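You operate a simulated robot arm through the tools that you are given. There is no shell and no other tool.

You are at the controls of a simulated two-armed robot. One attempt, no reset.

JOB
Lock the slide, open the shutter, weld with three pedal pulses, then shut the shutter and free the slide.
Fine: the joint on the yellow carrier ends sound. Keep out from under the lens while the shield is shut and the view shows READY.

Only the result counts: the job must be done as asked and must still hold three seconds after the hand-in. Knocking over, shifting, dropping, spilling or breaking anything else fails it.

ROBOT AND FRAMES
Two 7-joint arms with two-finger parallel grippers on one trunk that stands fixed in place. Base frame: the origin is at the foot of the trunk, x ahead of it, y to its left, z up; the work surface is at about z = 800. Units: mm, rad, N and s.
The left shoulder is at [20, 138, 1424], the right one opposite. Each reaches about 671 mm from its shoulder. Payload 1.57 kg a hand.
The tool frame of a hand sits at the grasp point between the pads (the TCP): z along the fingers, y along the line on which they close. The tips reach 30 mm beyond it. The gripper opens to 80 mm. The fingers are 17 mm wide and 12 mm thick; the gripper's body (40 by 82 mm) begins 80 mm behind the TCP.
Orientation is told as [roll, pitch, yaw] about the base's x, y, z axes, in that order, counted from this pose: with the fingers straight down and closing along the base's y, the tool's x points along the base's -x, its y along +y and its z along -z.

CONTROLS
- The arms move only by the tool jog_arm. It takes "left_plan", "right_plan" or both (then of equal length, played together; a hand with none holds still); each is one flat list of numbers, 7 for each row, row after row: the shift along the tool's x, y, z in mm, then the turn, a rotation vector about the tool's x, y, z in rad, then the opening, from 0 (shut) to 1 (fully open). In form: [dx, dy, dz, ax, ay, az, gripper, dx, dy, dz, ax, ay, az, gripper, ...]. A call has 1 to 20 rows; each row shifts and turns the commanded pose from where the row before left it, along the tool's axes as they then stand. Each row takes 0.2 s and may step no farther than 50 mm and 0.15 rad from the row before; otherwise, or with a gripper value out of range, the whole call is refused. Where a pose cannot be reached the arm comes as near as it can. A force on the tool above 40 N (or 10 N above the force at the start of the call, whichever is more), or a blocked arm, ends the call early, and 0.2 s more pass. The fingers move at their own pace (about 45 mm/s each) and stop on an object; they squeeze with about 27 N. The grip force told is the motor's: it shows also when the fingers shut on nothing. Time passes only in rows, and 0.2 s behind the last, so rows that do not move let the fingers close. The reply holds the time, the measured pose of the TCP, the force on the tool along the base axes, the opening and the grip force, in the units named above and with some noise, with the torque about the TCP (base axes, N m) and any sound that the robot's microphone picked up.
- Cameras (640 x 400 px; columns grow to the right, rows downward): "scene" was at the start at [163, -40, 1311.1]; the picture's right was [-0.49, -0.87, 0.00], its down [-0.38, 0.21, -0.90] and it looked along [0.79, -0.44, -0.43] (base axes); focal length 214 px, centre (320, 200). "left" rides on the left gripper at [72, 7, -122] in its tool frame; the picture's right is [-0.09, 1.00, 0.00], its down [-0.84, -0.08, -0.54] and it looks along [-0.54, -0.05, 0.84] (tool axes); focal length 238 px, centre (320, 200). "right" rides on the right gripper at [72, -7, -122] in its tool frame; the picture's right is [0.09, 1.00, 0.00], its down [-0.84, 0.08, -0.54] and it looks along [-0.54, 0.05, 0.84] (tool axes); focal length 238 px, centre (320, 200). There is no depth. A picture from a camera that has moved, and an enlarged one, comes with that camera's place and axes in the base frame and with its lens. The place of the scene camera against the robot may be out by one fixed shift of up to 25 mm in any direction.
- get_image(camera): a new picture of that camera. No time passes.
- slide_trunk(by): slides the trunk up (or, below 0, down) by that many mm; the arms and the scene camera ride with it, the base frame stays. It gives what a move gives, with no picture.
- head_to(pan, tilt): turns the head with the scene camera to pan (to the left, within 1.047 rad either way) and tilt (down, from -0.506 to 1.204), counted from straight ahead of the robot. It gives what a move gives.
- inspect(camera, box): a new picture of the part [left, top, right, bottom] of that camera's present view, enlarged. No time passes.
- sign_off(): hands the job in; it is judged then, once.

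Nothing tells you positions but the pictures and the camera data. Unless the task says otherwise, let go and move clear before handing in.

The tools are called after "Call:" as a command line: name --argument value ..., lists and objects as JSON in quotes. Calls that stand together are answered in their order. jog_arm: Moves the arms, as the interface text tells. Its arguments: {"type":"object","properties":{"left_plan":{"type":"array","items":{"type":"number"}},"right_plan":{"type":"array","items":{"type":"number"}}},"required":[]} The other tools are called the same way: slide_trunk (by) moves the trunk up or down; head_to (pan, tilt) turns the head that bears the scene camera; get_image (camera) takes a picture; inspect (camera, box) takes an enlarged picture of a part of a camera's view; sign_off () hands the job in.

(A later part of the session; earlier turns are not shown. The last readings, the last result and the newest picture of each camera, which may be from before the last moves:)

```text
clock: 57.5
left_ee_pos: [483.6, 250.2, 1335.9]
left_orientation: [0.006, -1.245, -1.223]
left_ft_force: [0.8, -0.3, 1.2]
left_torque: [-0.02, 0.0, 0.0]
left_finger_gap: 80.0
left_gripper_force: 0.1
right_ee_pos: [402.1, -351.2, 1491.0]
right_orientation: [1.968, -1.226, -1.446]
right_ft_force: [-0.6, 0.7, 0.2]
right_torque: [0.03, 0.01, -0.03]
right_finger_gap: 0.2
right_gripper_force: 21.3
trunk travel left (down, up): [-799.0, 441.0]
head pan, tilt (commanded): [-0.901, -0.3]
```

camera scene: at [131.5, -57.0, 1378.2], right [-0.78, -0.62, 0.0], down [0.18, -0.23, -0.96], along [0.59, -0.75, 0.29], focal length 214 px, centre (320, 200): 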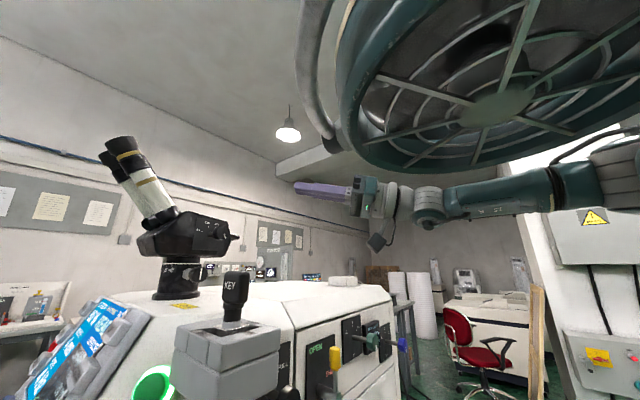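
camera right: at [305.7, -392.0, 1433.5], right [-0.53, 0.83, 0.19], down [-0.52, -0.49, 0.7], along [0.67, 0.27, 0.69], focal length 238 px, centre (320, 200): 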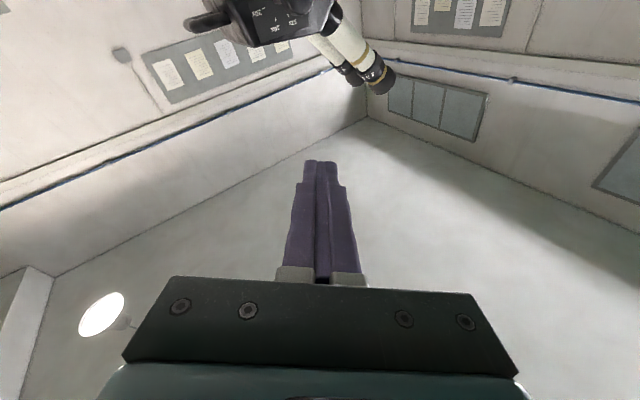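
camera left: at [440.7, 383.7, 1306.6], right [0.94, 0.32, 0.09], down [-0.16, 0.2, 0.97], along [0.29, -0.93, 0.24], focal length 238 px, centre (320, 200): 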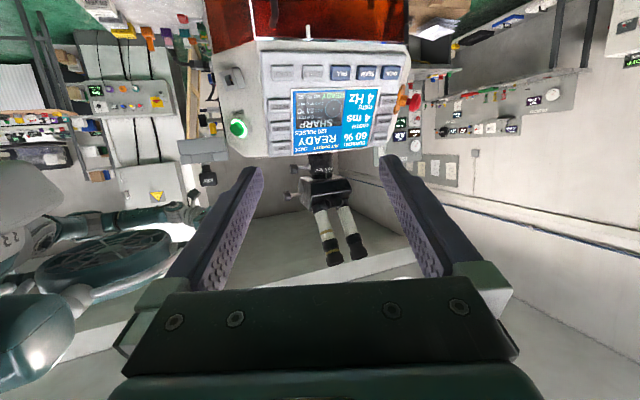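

Call:
jog_arm --right_plan '[21.9, -20.7, -22.1, 0.1024, 0.0875, -0.0378, 0]'

```text
clock: 58.0
left_ee_pos: [481.9, 250.7, 1335.4]
left_orientation: [0.006, -1.243, -1.221]
left_ft_force: [0.1, 1.3, -0.4]
left_torque: [-0.01, 0.03, 0.02]
left_finger_gap: 79.9
left_gripper_force: 0.1
right_ee_pos: [401.4, -355.3, 1464.9]
right_orientation: [1.816, -1.231, -1.323]
right_ft_force: [-0.9, 0.5, -0.4]
right_torque: [-0.03, 0.01, 0.02]
right_finger_gap: 0.0
right_gripper_force: 21.3
trunk travel left (down, up): [-799.0, 441.0]
head pan, tilt (commanded): [-0.901, -0.3]
stopped in row 1 (right hand): the arm was blocked; the commanded pose is now the measured one
```

The arm only yields downward, so instead of dragging the hand back I swing the fingers down about the wrist, keeping the wrist where it is.

Call:
jog_arm --right_plan '[20, 0, 0, 0, 0.12, 0, 0, 20, 0, 0, 0, 0.12, 0, 0]'

```text
clock: 58.6
left_ee_pos: [482.5, 249.9, 1335.4]
left_orientation: [0.006, -1.246, -1.22]
left_ft_force: [0.2, -0.1, 0.1]
left_torque: [0.0, 0.03, -0.05]
left_finger_gap: 80.0
left_gripper_force: 0.1
right_ee_pos: [397.1, -325.1, 1496.7]
right_orientation: [1.96, -1.236, -1.324]
right_ft_force: [-0.1, 0.3, -0.1]
right_torque: [0.04, 0.04, 0.01]
right_finger_gap: 0.0
right_gripper_force: 21.8
trunk travel left (down, up): [-799.0, 441.0]
head pan, tilt (commanded): [-0.901, -0.3]
stopped in row 2 (right hand): the arm was blocked; the commanded pose is now the measured one
```

Call:
get_image --camera "scene"

Call:
head_to --pan -1.04 --tilt 0.0

Call:
get_image --camera "scene"

```text
taken
camera scene: at [131.4, -56.9, 1378.2], right [-0.78, -0.62, 0.0], down [0.18, -0.23, -0.96], along [0.59, -0.75, 0.3], focal length 214 px, centre (320, 200)
```

scene: 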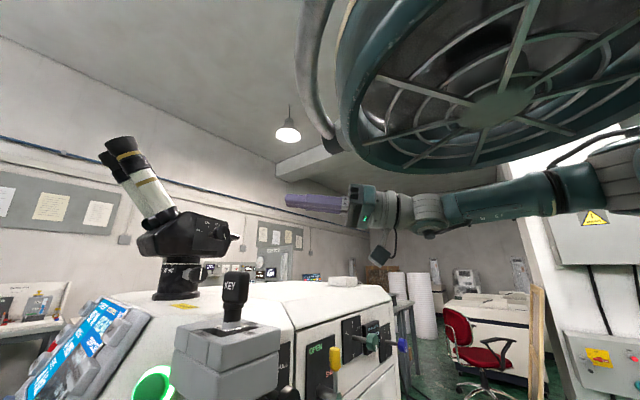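

```text
clock: 59.4
left_ee_pos: [482.8, 250.4, 1335.8]
left_orientation: [0.005, -1.243, -1.222]
left_ft_force: [-0.5, 0.2, 0.0]
left_torque: [0.03, 0.01, 0.01]
left_finger_gap: 80.0
left_gripper_force: 0.0
right_ee_pos: [397.0, -325.1, 1492.2]
right_orientation: [1.937, -1.231, -1.301]
right_ft_force: [-0.2, -0.3, 0.2]
right_torque: [0.02, 0.01, 0.01]
right_finger_gap: 0.0
right_gripper_force: 21.4
trunk travel left (down, up): [-799.0, 441.0]
head pan, tilt (commanded): [-1.04, 0.0]
```

```text
taken
camera scene: at [128.2, -73.0, 1352.8], right [-0.86, -0.51, 0.0], down [0.0, 0.0, -1.0], along [0.51, -0.86, 0.0], focal length 214 px, centre (320, 200)
```

scene: 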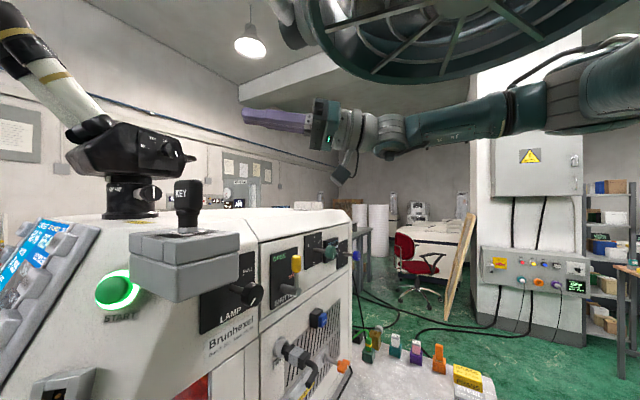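

The right arm is held out sideways at shoulder height with the elbow bent forward. The free way out is to straighten it to the right, above the machine's lid, so I swing the forearm and hand rightward about the elbow.

Call:
jog_arm --right_plan '[-12.2, -32.6, -11.7, 0.0943, -0.0311, -0.012, 0]'

```text
clock: 59.8
left_ee_pos: [482.6, 250.0, 1334.9]
left_orientation: [0.005, -1.244, -1.222]
left_ft_force: [1.2, 0.4, -0.1]
left_torque: [-0.03, -0.01, 0.03]
left_finger_gap: 80.0
left_gripper_force: 0.1
right_ee_pos: [406.3, -359.7, 1500.1]
right_orientation: [1.996, -1.232, -1.454]
right_ft_force: [0.5, -0.1, 0.3]
right_torque: [0.0, -0.03, -0.01]
right_finger_gap: 0.0
right_gripper_force: 21.8
trunk travel left (down, up): [-799.0, 441.0]
head pan, tilt (commanded): [-1.04, 0.0]
```

That works: the hand swung right exactly as asked. I repeat the same swing.

Call:
jog_arm --right_plan '[-12.2, -32.6, -11.7, 0.0943, -0.0311, -0.012, 0, -12.2, -32.6, -11.7, 0.0943, -0.0311, -0.012, 0, -12.2, -32.6, -11.7, 0.0943, -0.0311, -0.012, 0, -12.2, -32.6, -11.7, 0.0943, -0.0311, -0.012, 0]'

Call:
get_image --camera "scene"

```text
clock: 60.8
left_ee_pos: [482.7, 250.8, 1334.3]
left_orientation: [0.006, -1.244, -1.224]
left_ft_force: [0.8, -0.2, 0.0]
left_torque: [-0.01, 0.03, 0.01]
left_finger_gap: 79.9
left_gripper_force: 0.1
right_ee_pos: [411.2, -503.4, 1512.3]
right_orientation: [2.098, -1.193, -1.944]
right_ft_force: [0.4, -0.4, 0.5]
right_torque: [-0.01, -0.03, 0.0]
right_finger_gap: 0.0
right_gripper_force: 21.8
trunk travel left (down, up): [-799.0, 441.0]
head pan, tilt (commanded): [-1.04, 0.0]
```

```text
taken
camera scene: at [128.2, -73.0, 1352.7], right [-0.86, -0.51, 0.0], down [0.0, 0.0, -1.0], along [0.51, -0.86, 0.0], focal length 214 px, centre (320, 200)
```

scene: 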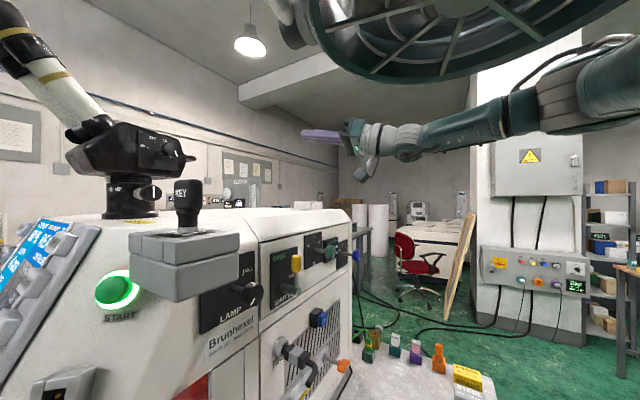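

The arm unfolds nicely to the right above the machine. I swing it further right so it can then come down in front of the machine's end.

Call:
jog_arm --right_plan '[-12.2, -32.6, -11.7, 0.0943, -0.0311, -0.012, 0, -12.2, -32.6, -11.7, 0.0943, -0.0311, -0.012, 0, -12.2, -32.6, -11.7, 0.0943, -0.0311, -0.012, 0, -12.2, -32.6, -11.7, 0.0943, -0.0311, -0.012, 0]'

Call:
get_image --camera "scene"

```text
clock: 61.8
left_ee_pos: [482.2, 249.7, 1335.3]
left_orientation: [0.004, -1.247, -1.222]
left_ft_force: [0.6, 0.3, -0.2]
left_torque: [0.02, -0.02, -0.02]
left_finger_gap: 80.0
left_gripper_force: 0.1
right_ee_pos: [367.8, -638.2, 1496.7]
right_orientation: [1.994, -1.18, -2.241]
right_ft_force: [-0.5, -0.2, 0.0]
right_torque: [0.0, -0.03, -0.02]
right_finger_gap: 0.1
right_gripper_force: 21.0
trunk travel left (down, up): [-799.0, 441.0]
head pan, tilt (commanded): [-1.04, 0.0]
```

```text
taken
camera scene: at [128.2, -73.0, 1352.7], right [-0.86, -0.51, 0.0], down [0.0, 0.0, -1.0], along [0.51, -0.86, 0.0], focal length 214 px, centre (320, 200)
```

scene: 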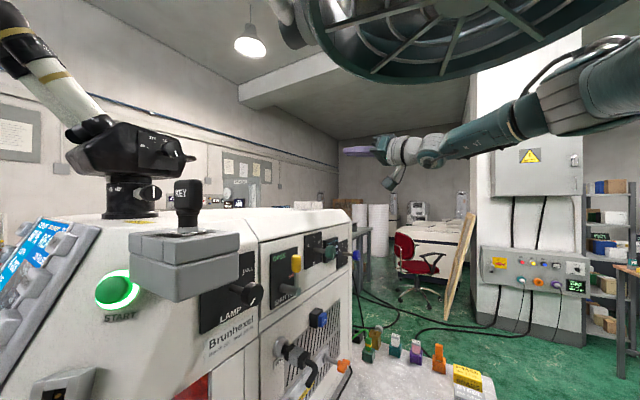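

The right arm is nearly straight now and following well. I swing it back a little about the shoulder so the hand clears the machine's end before lowering.

Call:
jog_arm --right_plan '[-16.7, -31.5, -28.6, 0.0693, -0.026, -0.0117, 0, -16.7, -31.5, -28.6, 0.0693, -0.026, -0.0117, 0, -16.7, -31.5, -28.6, 0.0693, -0.026, -0.0117, 0]'

Call:
get_image --camera "scene"

```text
clock: 62.5
left_ee_pos: [483.1, 251.3, 1334.6]
left_orientation: [0.005, -1.245, -1.219]
left_ft_force: [0.3, 0.0, 0.2]
left_torque: [-0.02, -0.02, -0.02]
left_finger_gap: 80.1
left_gripper_force: 0.0
right_ee_pos: [318.0, -677.4, 1440.7]
right_orientation: [1.754, -1.143, -2.114]
right_ft_force: [-0.5, 0.4, -0.1]
right_torque: [0.02, -0.01, 0.03]
right_finger_gap: 0.0
right_gripper_force: 21.2
trunk travel left (down, up): [-799.0, 441.0]
head pan, tilt (commanded): [-1.04, 0.0]
stopped in row 3 (right hand): the arm was blocked; the commanded pose is now the measured one
```

```text
taken
camera scene: at [128.2, -73.0, 1352.8], right [-0.86, -0.51, 0.0], down [0.0, 0.0, -1.0], along [0.51, -0.86, 0.0], focal length 214 px, centre (320, 200)
```

scene: 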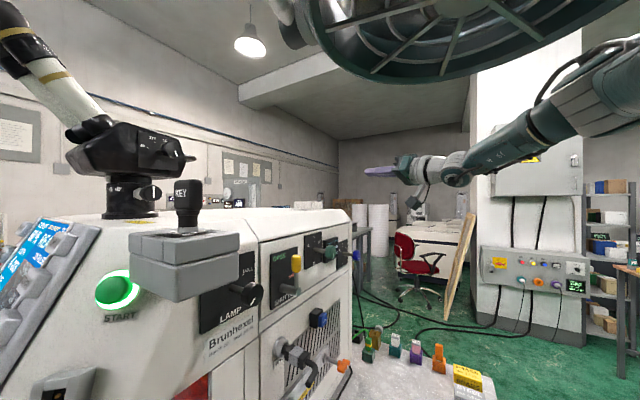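

The arm is lower now and straightened. I lower the hand about the shoulder, staying above the knobs' height for now.

Call:
jog_arm --right_plan '[39, -18.3, -2.4, 0.0251, 0.048, 0.0445, 0, 39, -18.3, -2.4, 0.0251, 0.048, 0.0445, 0, 39, -18.3, -2.4, 0.0251, 0.048, 0.0445, 0]'

Call:
get_image --camera "scene"

```text
clock: 63.3
left_ee_pos: [484.1, 251.8, 1336.1]
left_orientation: [0.005, -1.243, -1.221]
left_ft_force: [-0.7, 0.0, 1.5]
left_torque: [-0.03, 0.0, -0.01]
left_finger_gap: 79.9
left_gripper_force: 0.1
right_ee_pos: [311.4, -674.2, 1308.8]
right_orientation: [1.397, -1.013, -1.8]
right_ft_force: [0.7, -0.3, 0.1]
right_torque: [0.0, -0.03, 0.01]
right_finger_gap: 0.0
right_gripper_force: 21.0
trunk travel left (down, up): [-799.0, 441.0]
head pan, tilt (commanded): [-1.04, 0.0]
```

```text
taken
camera scene: at [128.2, -73.0, 1352.8], right [-0.86, -0.51, 0.0], down [0.0, 0.0, -1.0], along [0.51, -0.86, 0.0], focal length 214 px, centre (320, 200)
```

scene: 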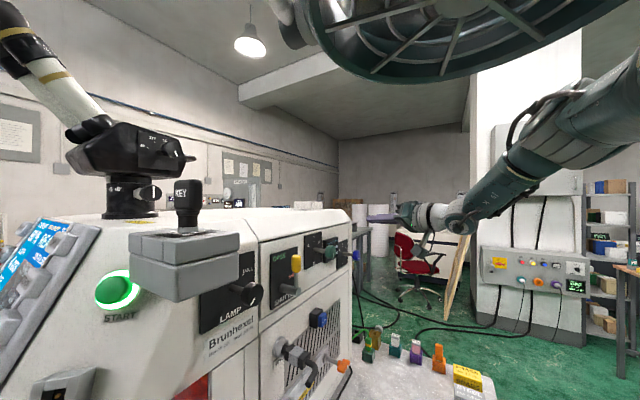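

The arm follows well and the elbow is coming down. I now swing the fingers downward about the wrist, in front of the machine's right end.

Call:
jog_arm --right_plan '[18.4, -3.9, 0, 0.0227, 0.1082, -0.061, 0, 18.4, -3.9, 0, 0.0227, 0.1082, -0.061, 0, 18.4, -3.9, 0, 0.0227, 0.1082, -0.061, 0]'

Call:
get_image --camera "scene"

```text
clock: 64.1
left_ee_pos: [483.5, 250.4, 1335.5]
left_orientation: [0.005, -1.244, -1.223]
left_ft_force: [0.0, -0.4, 0.4]
left_torque: [0.0, 0.02, 0.01]
left_finger_gap: 80.0
left_gripper_force: 0.1
right_ee_pos: [307.4, -656.1, 1258.0]
right_orientation: [0.708, -1.012, -1.082]
right_ft_force: [0.3, 0.1, 1.0]
right_torque: [-0.01, 0.0, 0.03]
right_finger_gap: 0.1
right_gripper_force: 21.5
trunk travel left (down, up): [-799.0, 441.0]
head pan, tilt (commanded): [-1.04, 0.0]
```

```text
taken
camera scene: at [128.2, -73.0, 1352.7], right [-0.86, -0.51, 0.0], down [0.0, 0.0, -1.0], along [0.51, -0.86, 0.0], focal length 214 px, centre (320, 200)
```

scene: 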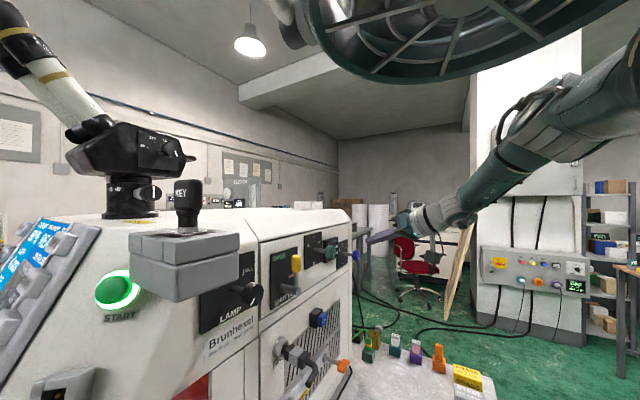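

The wrist is free again. I keep folding the fingers down while drawing the hand back from the panel.

Call:
jog_arm --right_plan '[20.9, -8, -8.8, 0.0227, 0.1082, -0.061, 0, 20.9, -8, -8.8, 0.0227, 0.1082, -0.061, 0, 20.9, -8, -8.8, 0.0227, 0.1082, -0.061, 0]'

Call:
get_image --camera "scene"

```text
clock: 64.9
left_ee_pos: [483.2, 250.7, 1335.4]
left_orientation: [0.006, -1.244, -1.22]
left_ft_force: [0.3, -0.1, 0.1]
left_torque: [0.0, 0.0, 0.02]
left_finger_gap: 79.8
left_gripper_force: 0.2
right_ee_pos: [250.8, -632.8, 1192.0]
right_orientation: [0.3, -0.774, -0.626]
right_ft_force: [-0.3, 0.4, 0.4]
right_torque: [0.01, 0.0, 0.0]
right_finger_gap: 0.0
right_gripper_force: 20.9
trunk travel left (down, up): [-799.0, 441.0]
head pan, tilt (commanded): [-1.04, 0.0]
```

```text
taken
camera scene: at [128.2, -73.0, 1352.7], right [-0.86, -0.51, 0.0], down [0.0, 0.0, -1.0], along [0.51, -0.86, 0.0], focal length 214 px, centre (320, 200)
```

scene: 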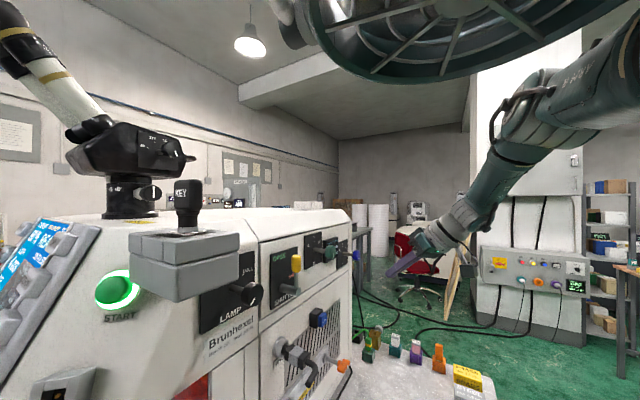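

The right hand is now free in a normal posture at (251, -633, 1192). I bring it inward in front of the panel at a safe distance, turning it back to point forward and down.

Call:
jog_arm --right_plan '[23.7, 33.7, 0.8, -0.0083, 0.0789, -0.0773, 0, 20, 35.5, 2.5, -0.0083, 0.0789, -0.0773, 0, 16.5, 37, 4, -0.0083, 0.0789, -0.0773, 0, 13, 38.3, 5.5, -0.0083, 0.0789, -0.0773, 0]'

Call:
get_image --camera "scene"

```text
clock: 65.4
left_ee_pos: [482.7, 251.1, 1335.0]
left_orientation: [0.003, -1.244, -1.219]
left_ft_force: [0.7, -0.4, 1.1]
left_torque: [0.02, 0.01, -0.01]
left_finger_gap: 80.1
left_gripper_force: 0.0
right_ee_pos: [242.3, -541.9, 1125.4]
right_orientation: [0.334, -0.617, -0.548]
right_ft_force: [0.3, -1.3, -0.8]
right_torque: [0.02, 0.02, 0.03]
right_finger_gap: 0.1
right_gripper_force: 21.3
trunk travel left (down, up): [-799.0, 441.0]
head pan, tilt (commanded): [-1.04, 0.0]
stopped in row 2 (right hand): the arm was blocked; the commanded pose is now the measured one
```

```text
taken
camera scene: at [128.1, -73.1, 1352.8], right [-0.86, -0.51, 0.0], down [0.0, 0.0, -1.0], along [0.51, -0.86, 0.0], focal length 214 px, centre (320, 200)
```

scene: 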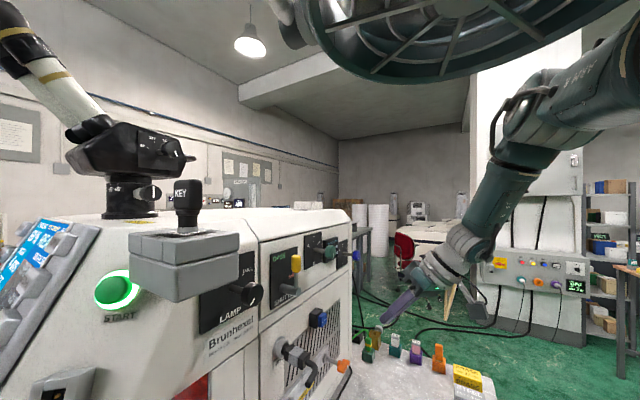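

The hand was stopped again by a limit while turning and moving fast; I retry the same motion at half speed.

Call:
jog_arm --right_plan '[8.5, 18.1, 0, 0.0068, 0.0327, -0.0436, 0, 7.7, 18.4, 0, 0.0068, 0.0327, -0.0436, 0, 6.9, 18.6, 0, 0.0068, 0.0327, -0.0436, 0, 6, 19, 0, 0.0068, 0.0327, -0.0436, 0]'

```text
clock: 66.6
left_ee_pos: [483.4, 250.5, 1334.5]
left_orientation: [0.004, -1.244, -1.221]
left_ft_force: [0.3, 0.0, 0.3]
left_torque: [0.02, -0.02, 0.01]
left_finger_gap: 80.2
left_gripper_force: 0.1
right_ee_pos: [244.9, -427.1, 1099.9]
right_orientation: [0.286, -0.495, -0.348]
right_ft_force: [-0.3, -0.2, 0.5]
right_torque: [-0.01, -0.01, -0.01]
right_finger_gap: 0.3
right_gripper_force: 21.6
trunk travel left (down, up): [-799.0, 441.0]
head pan, tilt (commanded): [-1.04, 0.0]
stopped in row 4 (right hand): the arm was blocked; the commanded pose is now the measured one
```

Call:
jog_arm --right_plan '[4.5, 14.2, 1.6, 0.0173, 0.0221, -0.0367, 0, 4, 14.4, 1.2, 0.0173, 0.0221, -0.0367, 0, 3.5, 14.6, 0.8, 0.0173, 0.0221, -0.0367, 0, 3, 14.7, 0.6, 0.0173, 0.0221, -0.0367, 0]'

Call:
get_image --camera "scene"

```text
clock: 67.6
left_ee_pos: [483.7, 250.1, 1335.7]
left_orientation: [0.005, -1.244, -1.223]
left_ft_force: [-0.1, -0.5, -0.1]
left_torque: [0.01, 0.0, -0.02]
left_finger_gap: 80.1
left_gripper_force: 0.1
right_ee_pos: [243.5, -367.7, 1100.1]
right_orientation: [0.131, -0.438, -0.167]
right_ft_force: [0.5, 0.2, -0.7]
right_torque: [0.0, 0.02, -0.02]
right_finger_gap: 0.0
right_gripper_force: 21.7
trunk travel left (down, up): [-799.0, 441.0]
head pan, tilt (commanded): [-1.04, 0.0]
```

```text
taken
camera scene: at [128.1, -73.0, 1352.7], right [-0.86, -0.51, 0.0], down [0.0, 0.0, -1.0], along [0.51, -0.86, 0.0], focal length 214 px, centre (320, 200)
```

scene: 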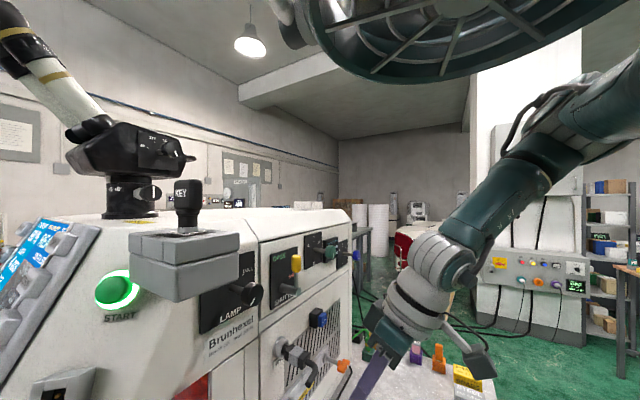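

The right hand now follows precisely at a natural posture. I carry it on inward toward the space in front of the chamber.

Call:
jog_arm --right_plan '[2.7, 19.7, 1.2, 0.017, 0.02, -0.036, 0, 2, 19.8, 0.9, 0.017, 0.02, -0.036, 0, 1.2, 19.9, 0.6, 0.017, 0.02, -0.036, 0, 0.6, 20, 0.3, 0.017, 0.02, -0.036, 0, 0, 20, 0, 0, 0, 0, 0, 0, 20, 0, 0, 0, 0, 0, 0, 20, 0, 0, 0, 0, 0, 0, 20, 0, 0, 0, 0, 0, 0, 20, 0, 0, 0, 0, 0]'

Call:
get_image --camera "right"

```text
clock: 69.6
left_ee_pos: [483.0, 251.8, 1336.0]
left_orientation: [0.005, -1.244, -1.222]
left_ft_force: [0.1, 0.4, 0.4]
left_torque: [-0.02, -0.01, -0.02]
left_finger_gap: 79.9
left_gripper_force: 0.0
right_ee_pos: [245.8, -188.3, 1101.8]
right_orientation: [0.0, -0.369, -0.005]
right_ft_force: [0.8, -0.3, -0.3]
right_torque: [0.02, -0.03, 0.01]
right_finger_gap: 0.0
right_gripper_force: 21.6
trunk travel left (down, up): [-799.0, 441.0]
head pan, tilt (commanded): [-1.04, 0.0]
```

```text
taken
camera right: at [134.7, -193.6, 1188.8], right [-0.08, 1.0, -0.03], down [0.58, 0.07, 0.81], along [0.81, 0.04, -0.59], focal length 238 px, centre (320, 200)
```

right: 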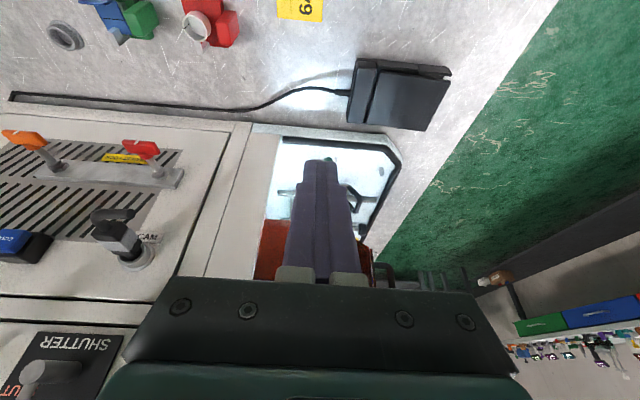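

The right hand is back in front of the chamber and the lever still stands at OPEN. I lower the trunk 150 mm so this hand can reach the pedal and the left camera is level with the screen again.

Call:
slide_trunk --by -150

Call:
get_image --camera "right"

Call:
inspect --camera "right" --box '[340, 0, 560, 140]'

Call:
inspect --camera "left" --box '[280, 145, 410, 225]'

Call:
head_to --pan -0.3 --tilt 0.6

Call:
get_image --camera "scene"

```text
clock: 71.4
left_ee_pos: [483.2, 252.4, 1185.6]
left_orientation: [0.005, -1.243, -1.223]
left_ft_force: [-0.4, -0.5, -0.1]
left_torque: [0.03, 0.02, 0.02]
left_finger_gap: 79.9
left_gripper_force: 0.0
right_ee_pos: [244.1, -188.6, 951.4]
right_orientation: [-0.001, -0.371, -0.006]
right_ft_force: [-0.4, -0.1, -1.0]
right_torque: [0.03, 0.04, -0.02]
right_finger_gap: 0.2
right_gripper_force: 21.4
trunk travel left (down, up): [-649.0, 591.0]
head pan, tilt (commanded): [-1.04, 0.0]
```

```text
taken
camera right: at [134.7, -193.8, 1038.7], right [-0.08, 1.0, -0.03], down [0.58, 0.07, 0.81], along [0.81, 0.05, -0.59], focal length 238 px, centre (320, 200)
```

right: 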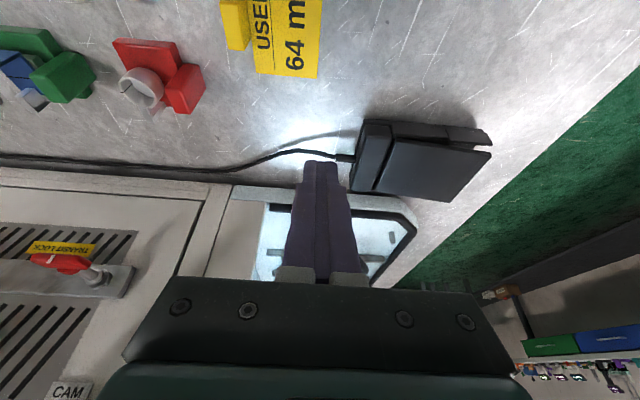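

```text
2.86 times, centred on (450, 70) of right
camera zoom: at [134.7, -193.8, 1038.7], right [-0.08, 1.0, -0.03], down [0.58, 0.07, 0.81], along [0.81, 0.05, -0.59], focal length 681 px, centre (-51, 571)
```

zoom: 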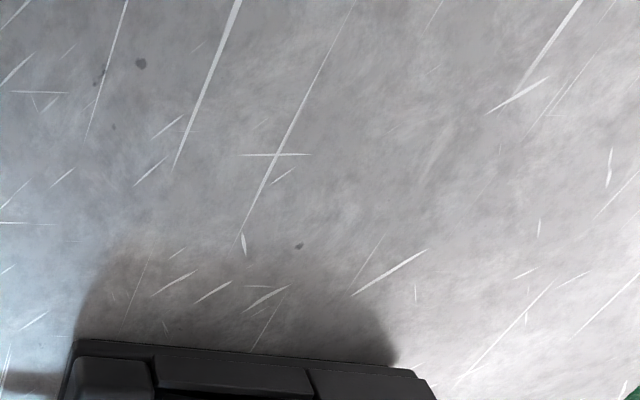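

```text
4.92 times, centred on (345, 185) of left
camera zoom: at [440.7, 383.7, 1156.7], right [0.94, 0.32, 0.09], down [-0.16, 0.2, 0.97], along [0.29, -0.93, 0.24], focal length 1173 px, centre (197, 274)
```

zoom: 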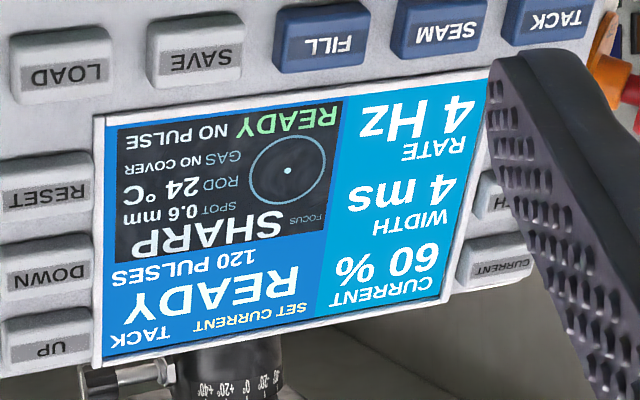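

```text
clock: 72.5
left_ee_pos: [482.5, 251.2, 1185.9]
left_orientation: [0.005, -1.244, -1.222]
left_ft_force: [0.4, 0.5, 0.5]
left_torque: [0.02, 0.01, -0.01]
left_finger_gap: 80.1
left_gripper_force: 0.0
right_ee_pos: [245.5, -188.4, 950.3]
right_orientation: [0.001, -0.37, -0.005]
right_ft_force: [0.6, -0.6, -0.5]
right_torque: [0.0, 0.01, -0.01]
right_finger_gap: 0.0
right_gripper_force: 21.0
trunk travel left (down, up): [-649.0, 591.0]
head pan, tilt (commanded): [-0.3, 0.6]
```

```text
taken
camera scene: at [167.1, -21.6, 1147.6], right [-0.3, -0.95, 0.0], down [-0.54, 0.17, -0.83], along [0.79, -0.25, -0.56], focal length 214 px, centre (320, 200)
```

scene: 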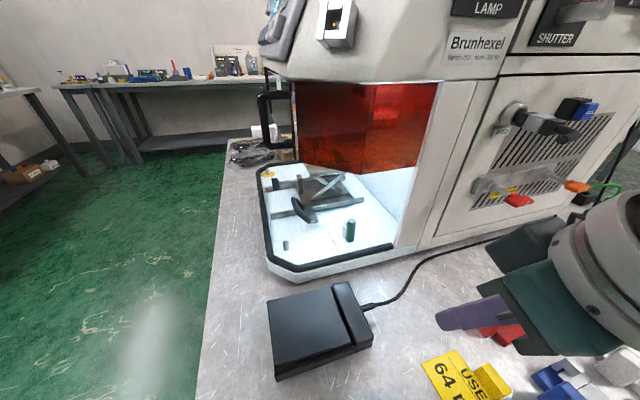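

The screen says READY, 120 PULSES, NO PULSE, and the pedal is in plain view. I zoom in on the pedal to see how it hinges.

Call:
inspect --camera "scene" --box '[240, 260, 420, 400]'

Call:
inspect --camera "right" --box '[330, 100, 510, 220]'

Call:
inspect --camera "scene" --box '[260, 150, 420, 290]'

```text
2.86 times, centred on (330, 330) of scene
camera zoom: at [167.1, -21.6, 1147.6], right [-0.3, -0.95, 0.0], down [-0.54, 0.17, -0.83], along [0.79, -0.25, -0.56], focal length 613 px, centre (291, -171)
```

zoom: 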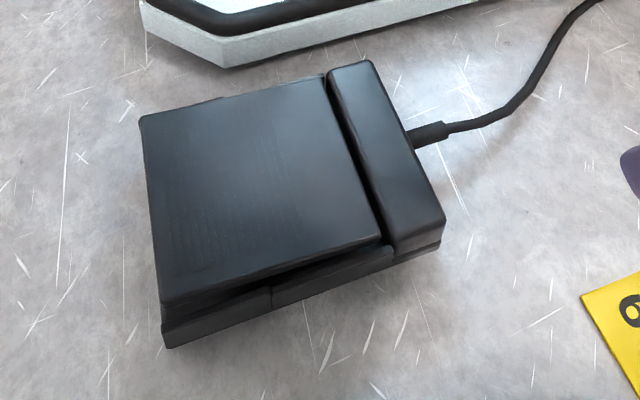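

```text
3.33 times, centred on (420, 160) of right
camera zoom: at [134.7, -193.8, 1038.7], right [-0.08, 1.0, -0.03], down [0.58, 0.07, 0.81], along [0.81, 0.05, -0.59], focal length 794 px, centre (-13, 333)
```

zoom: 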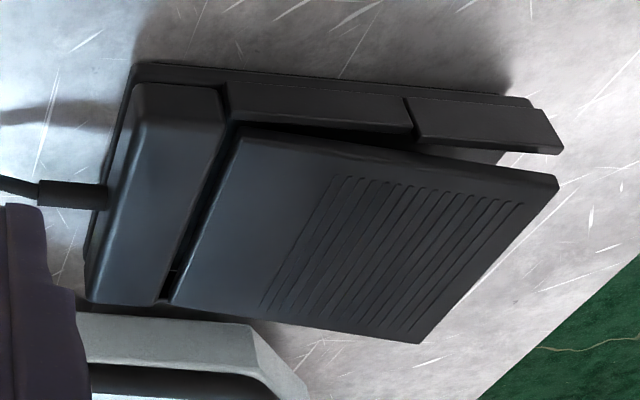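

```text
2.86 times, centred on (340, 220) of scene
camera zoom: at [167.1, -21.6, 1147.6], right [-0.3, -0.95, 0.0], down [-0.54, 0.17, -0.83], along [0.79, -0.25, -0.56], focal length 613 px, centre (263, 143)
```

zoom: 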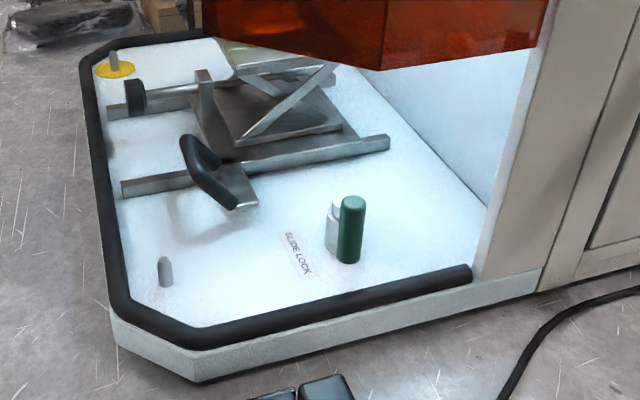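

The pedal plate hinges at the cable end and its free, ribbed edge is at about y = -6, x 295–376, z about 853. I bring the closed right hand over the free end, pointing almost straight down.

Call:
jog_arm --right_plan '[-14, 28, 5.4, 0, 0, 0, 0, -14, 28, 5.4, 0, 0, 0, 0, -14, 28, 5.4, 0, 0, 0, 0, -14, 28, 5.4, 0, 0, 0, 0, -14, 28, 5.4, 0, 0, 0, 0, -14, 28, 5.4, 0, 0, 0, 0, 0, 0, 0, 0, 0.11, 0, 0, 0, 0, 0, 0, 0.11, 0, 0]'

Call:
get_image --camera "scene"

Call:
get_image --camera "right"

```text
clock: 74.3
left_ee_pos: [483.3, 250.3, 1185.3]
left_orientation: [0.004, -1.243, -1.22]
left_ft_force: [0.0, -0.7, -0.1]
left_torque: [-0.03, 0.0, 0.01]
left_finger_gap: 80.1
left_gripper_force: 0.0
right_ee_pos: [337.0, -19.4, 950.7]
right_orientation: [0.001, -0.147, -0.005]
right_ft_force: [-1.2, 0.2, 0.4]
right_torque: [0.0, 0.02, -0.03]
right_finger_gap: 0.0
right_gripper_force: 21.4
trunk travel left (down, up): [-649.0, 591.0]
head pan, tilt (commanded): [-0.3, 0.6]
```

```text
taken
camera scene: at [167.1, -21.5, 1147.5], right [-0.3, -0.96, 0.0], down [-0.54, 0.17, -0.83], along [0.79, -0.24, -0.56], focal length 214 px, centre (320, 200)
```

scene: 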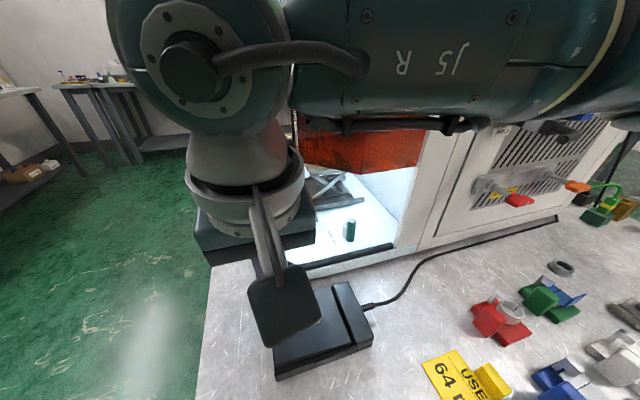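

```text
taken
camera right: at [247.9, -25.8, 1060.5], right [-0.09, 1.0, -0.01], down [0.75, 0.07, 0.66], along [0.66, 0.05, -0.75], focal length 238 px, centre (320, 200)
```

right: 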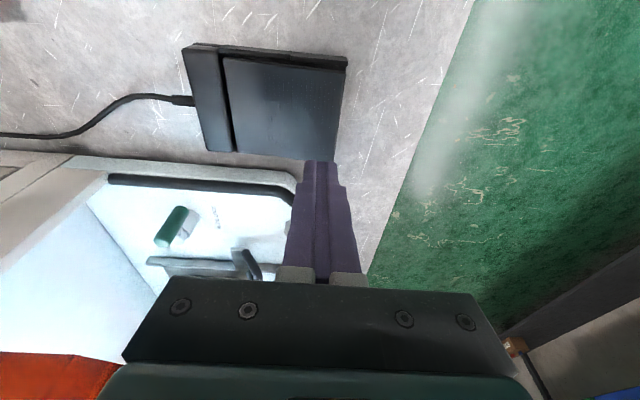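

The fingertips are above the ribbed end of the pedal plate. I lower them to about 10 mm above it.

Call:
jog_arm --right_plan '[4.2, 0, 28.7, 0, 0, 0, 0, 4.2, 0, 28.7, 0, 0, 0, 0]'

Call:
get_image --camera "right"

Call:
inspect --camera "scene" --box '[200, 220, 420, 400]'

```text
clock: 74.9
left_ee_pos: [483.8, 251.2, 1184.4]
left_orientation: [0.006, -1.243, -1.222]
left_ft_force: [-0.2, 0.4, -0.1]
left_torque: [0.03, 0.0, 0.03]
left_finger_gap: 80.1
left_gripper_force: 0.0
right_ee_pos: [336.5, -20.1, 891.0]
right_orientation: [-0.001, -0.149, -0.004]
right_ft_force: [-0.6, 0.1, 0.0]
right_torque: [0.03, -0.04, 0.0]
right_finger_gap: 0.0
right_gripper_force: 21.3
trunk travel left (down, up): [-649.0, 591.0]
head pan, tilt (commanded): [-0.3, 0.6]
```

```text
taken
camera right: at [247.0, -27.1, 1001.8], right [-0.09, 1.0, -0.01], down [0.75, 0.07, 0.66], along [0.66, 0.05, -0.75], focal length 238 px, centre (320, 200)
```

right: 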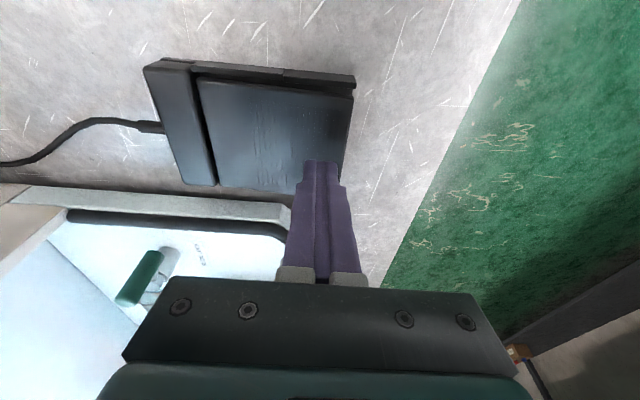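

```text
2.22 times, centred on (310, 310) of scene
camera zoom: at [167.0, -21.5, 1147.5], right [-0.3, -0.96, 0.0], down [-0.54, 0.17, -0.83], along [0.79, -0.24, -0.56], focal length 477 px, centre (342, -44)
```

zoom: 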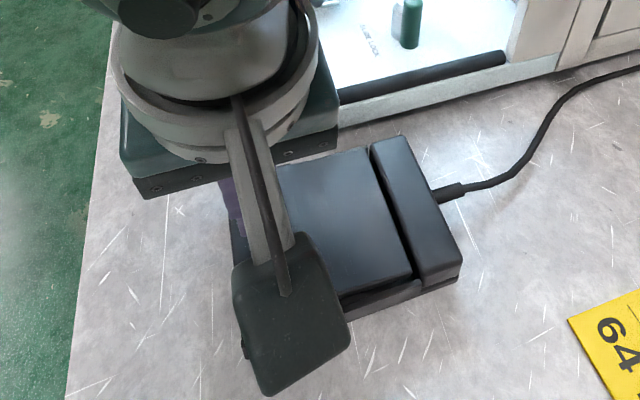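

I lower gently to touch the plate, watching the force.

Call:
jog_arm --right_plan '[1, 0, 6.9, 0, 0, 0, 0]'

```text
clock: 75.3
left_ee_pos: [483.6, 251.3, 1184.4]
left_orientation: [0.004, -1.246, -1.221]
left_ft_force: [0.0, 0.3, 0.0]
left_torque: [0.02, -0.01, 0.03]
left_finger_gap: 80.1
left_gripper_force: 0.0
right_ee_pos: [334.7, -20.6, 884.4]
right_orientation: [0.001, -0.15, -0.005]
right_ft_force: [-0.2, -0.1, -1.6]
right_torque: [0.04, -0.01, 0.01]
right_finger_gap: 0.0
right_gripper_force: 21.4
trunk travel left (down, up): [-649.0, 591.0]
head pan, tilt (commanded): [-0.3, 0.6]
```

Call:
jog_arm --right_plan '[0.5, 0, 3, 0, 0, 0, 0]'

```text
clock: 75.7
left_ee_pos: [483.8, 250.7, 1185.1]
left_orientation: [0.007, -1.245, -1.222]
left_ft_force: [-0.1, -0.6, -1.4]
left_torque: [0.01, 0.01, 0.01]
left_finger_gap: 79.8
left_gripper_force: 0.0
right_ee_pos: [336.2, -20.1, 882.0]
right_orientation: [-0.001, -0.149, -0.004]
right_ft_force: [0.0, 0.0, -1.1]
right_torque: [-0.03, 0.01, 0.01]
right_finger_gap: 0.0
right_gripper_force: 21.3
trunk travel left (down, up): [-649.0, 591.0]
head pan, tilt (commanded): [-0.3, 0.6]
```

Call:
jog_arm --right_plan '[0.4, 0, 2.5, 0, 0, 0, 0]'

Call:
inspect --camera "right" --box '[250, 120, 390, 220]'

```text
clock: 76.1
left_ee_pos: [483.8, 251.2, 1185.2]
left_orientation: [0.006, -1.246, -1.222]
left_ft_force: [-0.4, -0.6, 0.2]
left_torque: [0.0, -0.01, 0.0]
left_finger_gap: 80.1
left_gripper_force: 0.1
right_ee_pos: [335.4, -21.0, 879.2]
right_orientation: [0.001, -0.15, -0.004]
right_ft_force: [-0.4, 0.7, -0.3]
right_torque: [0.03, -0.01, 0.01]
right_finger_gap: 0.0
right_gripper_force: 21.4
trunk travel left (down, up): [-649.0, 591.0]
head pan, tilt (commanded): [-0.3, 0.6]
```

```text
4.00 times, centred on (320, 170) of right
camera zoom: at [247.1, -26.6, 989.9], right [-0.09, 1.0, -0.01], down [0.75, 0.07, 0.66], along [0.66, 0.05, -0.75], focal length 953 px, centre (320, 320)
```

zoom: 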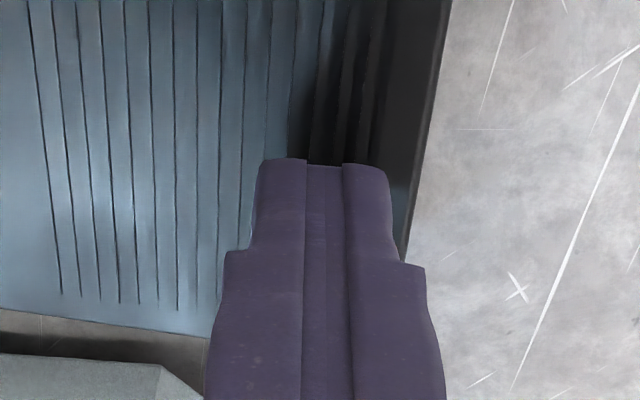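

The tips are very close to the plate near its free edge. I shift 8 mm inward and lower a little more.

Call:
jog_arm --right_plan '[0, -8, 0, 0, 0, 0, 0, 0.4, 0, 2.5, 0, 0, 0, 0]'

```text
clock: 76.7
left_ee_pos: [483.7, 250.7, 1185.5]
left_orientation: [0.006, -1.244, -1.222]
left_ft_force: [-0.2, -0.1, 0.1]
left_torque: [-0.01, 0.01, 0.0]
left_finger_gap: 79.5
left_gripper_force: 0.1
right_ee_pos: [336.2, -28.3, 878.0]
right_orientation: [0.0, -0.149, -0.005]
right_ft_force: [1.2, -1.1, -0.2]
right_torque: [0.02, -0.04, -0.01]
right_finger_gap: 0.0
right_gripper_force: 21.8
trunk travel left (down, up): [-649.0, 591.0]
head pan, tilt (commanded): [-0.3, 0.6]
```

Call:
jog_arm --right_plan '[0.4, 0, 2.5, 0, 0, 0, 0]'

```text
clock: 77.1
left_ee_pos: [483.2, 250.5, 1185.3]
left_orientation: [0.006, -1.245, -1.223]
left_ft_force: [0.4, -0.5, 0.2]
left_torque: [-0.04, 0.0, 0.02]
left_finger_gap: 80.1
left_gripper_force: 0.2
right_ee_pos: [336.7, -28.3, 874.9]
right_orientation: [0.0, -0.151, -0.006]
right_ft_force: [-0.7, -1.2, 2.0]
right_torque: [0.0, 0.0, 0.02]
right_finger_gap: 0.1
right_gripper_force: 21.3
trunk travel left (down, up): [-649.0, 591.0]
head pan, tilt (commanded): [-0.3, 0.6]
```

Contact is just beginning at a tip height of about 845. I make a short test press, 4 mm down and straight up again, and read the counter.

Call:
jog_arm --right_plan '[0.6, 0, 4, 0, 0, 0, 0, -0.6, 0, -4, 0, 0, 0, 0]'

Call:
inspect --camera "left" --box '[280, 145, 410, 225]'

```text
clock: 77.7
left_ee_pos: [483.4, 251.0, 1185.1]
left_orientation: [0.007, -1.246, -1.22]
left_ft_force: [0.1, 0.4, -0.4]
left_torque: [0.0, -0.03, -0.02]
left_finger_gap: 80.1
left_gripper_force: 0.0
right_ee_pos: [336.5, -28.9, 876.4]
right_orientation: [0.0, -0.15, -0.007]
right_ft_force: [1.7, -0.1, 2.5]
right_torque: [0.04, 0.0, -0.02]
right_finger_gap: 0.0
right_gripper_force: 21.3
trunk travel left (down, up): [-649.0, 591.0]
head pan, tilt (commanded): [-0.3, 0.6]
```

```text
4.92 times, centred on (345, 185) of left
camera zoom: at [440.9, 383.7, 1156.7], right [0.94, 0.32, 0.09], down [-0.16, 0.2, 0.97], along [0.29, -0.93, 0.24], focal length 1173 px, centre (197, 274)
```

zoom: 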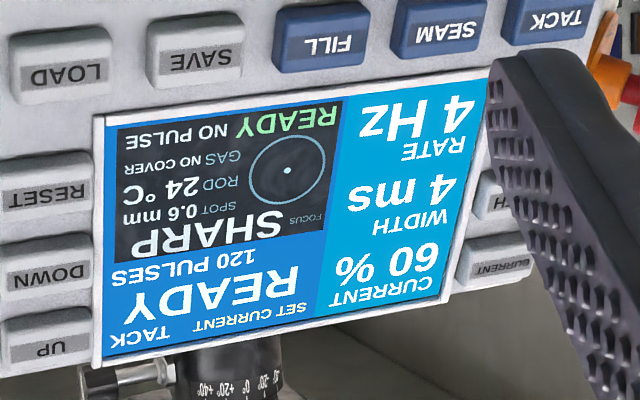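

No pulse yet. I press a bit deeper, 7 mm, and release.

Call:
jog_arm --right_plan '[1.05, 0, 7, 0, 0, 0, 0, -1.05, 0, -7, 0, 0, 0, 0]'

Call:
inspect --camera "left" --box '[280, 145, 410, 225]'

```text
clock: 78.3
left_ee_pos: [483.8, 251.3, 1185.7]
left_orientation: [0.008, -1.245, -1.221]
left_ft_force: [-0.1, -0.7, 0.8]
left_torque: [0.01, -0.03, -0.03]
left_finger_gap: 79.9
left_gripper_force: 0.1
right_ee_pos: [336.0, -28.9, 876.6]
right_orientation: [-0.001, -0.149, -0.007]
right_ft_force: [1.0, -0.3, 2.9]
right_torque: [0.04, -0.03, -0.03]
right_finger_gap: 0.1
right_gripper_force: 21.2
trunk travel left (down, up): [-649.0, 591.0]
head pan, tilt (commanded): [-0.3, 0.6]
```

```text
4.92 times, centred on (345, 185) of left
camera zoom: at [441.0, 383.7, 1156.8], right [0.94, 0.32, 0.09], down [-0.16, 0.2, 0.97], along [0.29, -0.93, 0.24], focal length 1173 px, centre (197, 274)
```

zoom: 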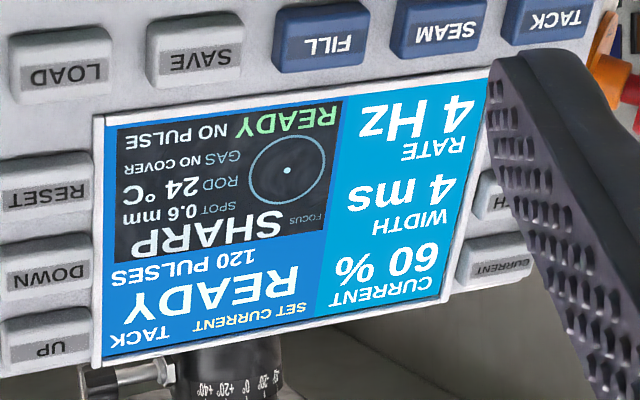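

Call:
jog_arm --right_plan '[1.5, 0, 10, 0, 0, 0, 0, -1.5, 0, -10, 0, 0, 0, 0]'

Call:
inspect --camera "left" --box '[280, 145, 410, 225]'

```text
clock: 78.9
left_ee_pos: [483.6, 251.1, 1185.6]
left_orientation: [0.007, -1.245, -1.221]
left_ft_force: [-0.4, 0.7, 0.1]
left_torque: [0.0, 0.02, 0.02]
left_finger_gap: 80.0
left_gripper_force: 0.1
right_ee_pos: [336.4, -27.9, 876.0]
right_orientation: [-0.001, -0.15, -0.006]
right_ft_force: [1.2, 1.1, 2.7]
right_torque: [0.05, -0.01, 0.01]
right_finger_gap: 0.0
right_gripper_force: 21.4
trunk travel left (down, up): [-649.0, 591.0]
head pan, tilt (commanded): [-0.3, 0.6]
heard: click
```

```text
4.92 times, centred on (345, 185) of left
camera zoom: at [440.8, 383.8, 1156.7], right [0.94, 0.32, 0.09], down [-0.16, 0.2, 0.97], along [0.29, -0.93, 0.24], focal length 1173 px, centre (197, 274)
```

zoom: 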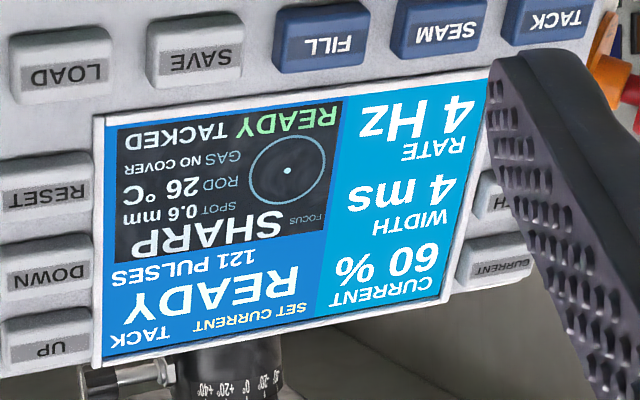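

A click: the counter went to 121 and the view says TACKED. I make the second, identical press.

Call:
jog_arm --right_plan '[0, 0, 0, 0, 0, 0, 0, 0, 0, 0, 0, 0, 0, 0, 0, 0, 0, 0, 0, 0, 0, 1.5, 0, 10, 0, 0, 0, 0, -1.5, 0, -10, 0, 0, 0, 0]'

Call:
inspect --camera "left" --box '[280, 145, 410, 225]'

```text
clock: 80.1
left_ee_pos: [483.1, 250.4, 1186.3]
left_orientation: [0.005, -1.244, -1.222]
left_ft_force: [-0.2, 1.2, -0.5]
left_torque: [0.01, -0.03, 0.02]
left_finger_gap: 80.1
left_gripper_force: 0.0
right_ee_pos: [336.4, -28.7, 875.5]
right_orientation: [-0.002, -0.15, -0.003]
right_ft_force: [0.2, -0.9, 1.9]
right_torque: [0.03, 0.0, 0.02]
right_finger_gap: 0.1
right_gripper_force: 20.9
trunk travel left (down, up): [-649.0, 591.0]
head pan, tilt (commanded): [-0.3, 0.6]
```

```text
4.92 times, centred on (345, 185) of left
camera zoom: at [440.8, 383.6, 1156.6], right [0.94, 0.32, 0.09], down [-0.16, 0.2, 0.97], along [0.29, -0.93, 0.24], focal length 1173 px, centre (197, 274)
```

zoom: 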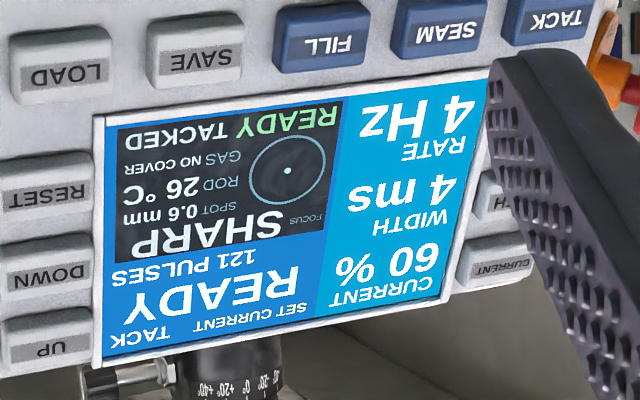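

No click this time; the depth was marginal. I press 11.5 mm.

Call:
jog_arm --right_plan '[1.7, 0, 11.4, 0, 0, 0, 0, -1.7, 0, -11.4, 0, 0, 0, 0]'

Call:
inspect --camera "left" --box '[280, 145, 410, 225]'

```text
clock: 80.7
left_ee_pos: [482.9, 251.2, 1185.3]
left_orientation: [0.006, -1.244, -1.219]
left_ft_force: [0.2, 0.2, 0.9]
left_torque: [0.0, -0.01, 0.02]
left_finger_gap: 80.1
left_gripper_force: 0.0
right_ee_pos: [335.3, -29.2, 875.1]
right_orientation: [0.001, -0.149, -0.005]
right_ft_force: [-3.7, -0.4, 2.7]
right_torque: [0.0, 0.07, 0.03]
right_finger_gap: 0.0
right_gripper_force: 21.8
trunk travel left (down, up): [-649.0, 591.0]
head pan, tilt (commanded): [-0.3, 0.6]
heard: click
```

```text
4.92 times, centred on (345, 185) of left
camera zoom: at [440.5, 383.7, 1156.4], right [0.94, 0.32, 0.09], down [-0.16, 0.2, 0.97], along [0.29, -0.93, 0.24], focal length 1173 px, centre (197, 274)
```

zoom: 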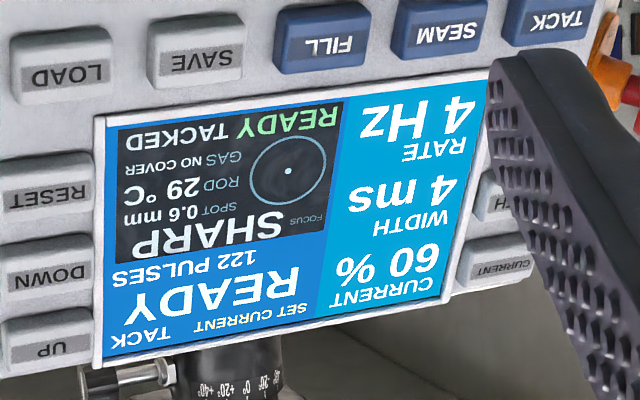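

The second pulse registered: 122 PULSES, still TACKED. I make the third press at the same depth.

Call:
jog_arm --right_plan '[0, 0, 0, 0, 0, 0, 0, 0, 0, 0, 0, 0, 0, 0, 1.7, 0, 11.4, 0, 0, 0, 0, -1.7, 0, -11.4, 0, 0, 0, 0]'

Call:
inspect --camera "left" --box '[280, 145, 410, 225]'

```text
clock: 81.7
left_ee_pos: [483.1, 251.4, 1185.3]
left_orientation: [0.006, -1.245, -1.224]
left_ft_force: [-0.6, -0.3, 0.4]
left_torque: [-0.01, 0.0, 0.01]
left_finger_gap: 79.7
left_gripper_force: 0.1
right_ee_pos: [335.7, -29.5, 875.8]
right_orientation: [-0.001, -0.152, -0.006]
right_ft_force: [2.8, 0.3, 2.6]
right_torque: [0.05, -0.04, -0.04]
right_finger_gap: 0.1
right_gripper_force: 21.1
trunk travel left (down, up): [-649.0, 591.0]
head pan, tilt (commanded): [-0.3, 0.6]
heard: click
```

```text
4.92 times, centred on (345, 185) of left
camera zoom: at [441.2, 383.8, 1156.9], right [0.94, 0.32, 0.09], down [-0.16, 0.2, 0.97], along [0.29, -0.93, 0.24], focal length 1173 px, centre (197, 274)
```

zoom: 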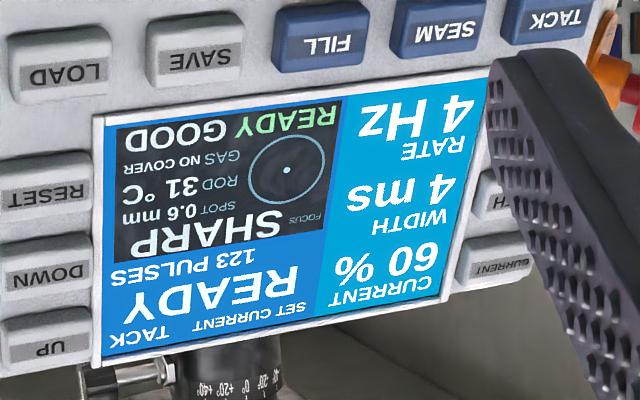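

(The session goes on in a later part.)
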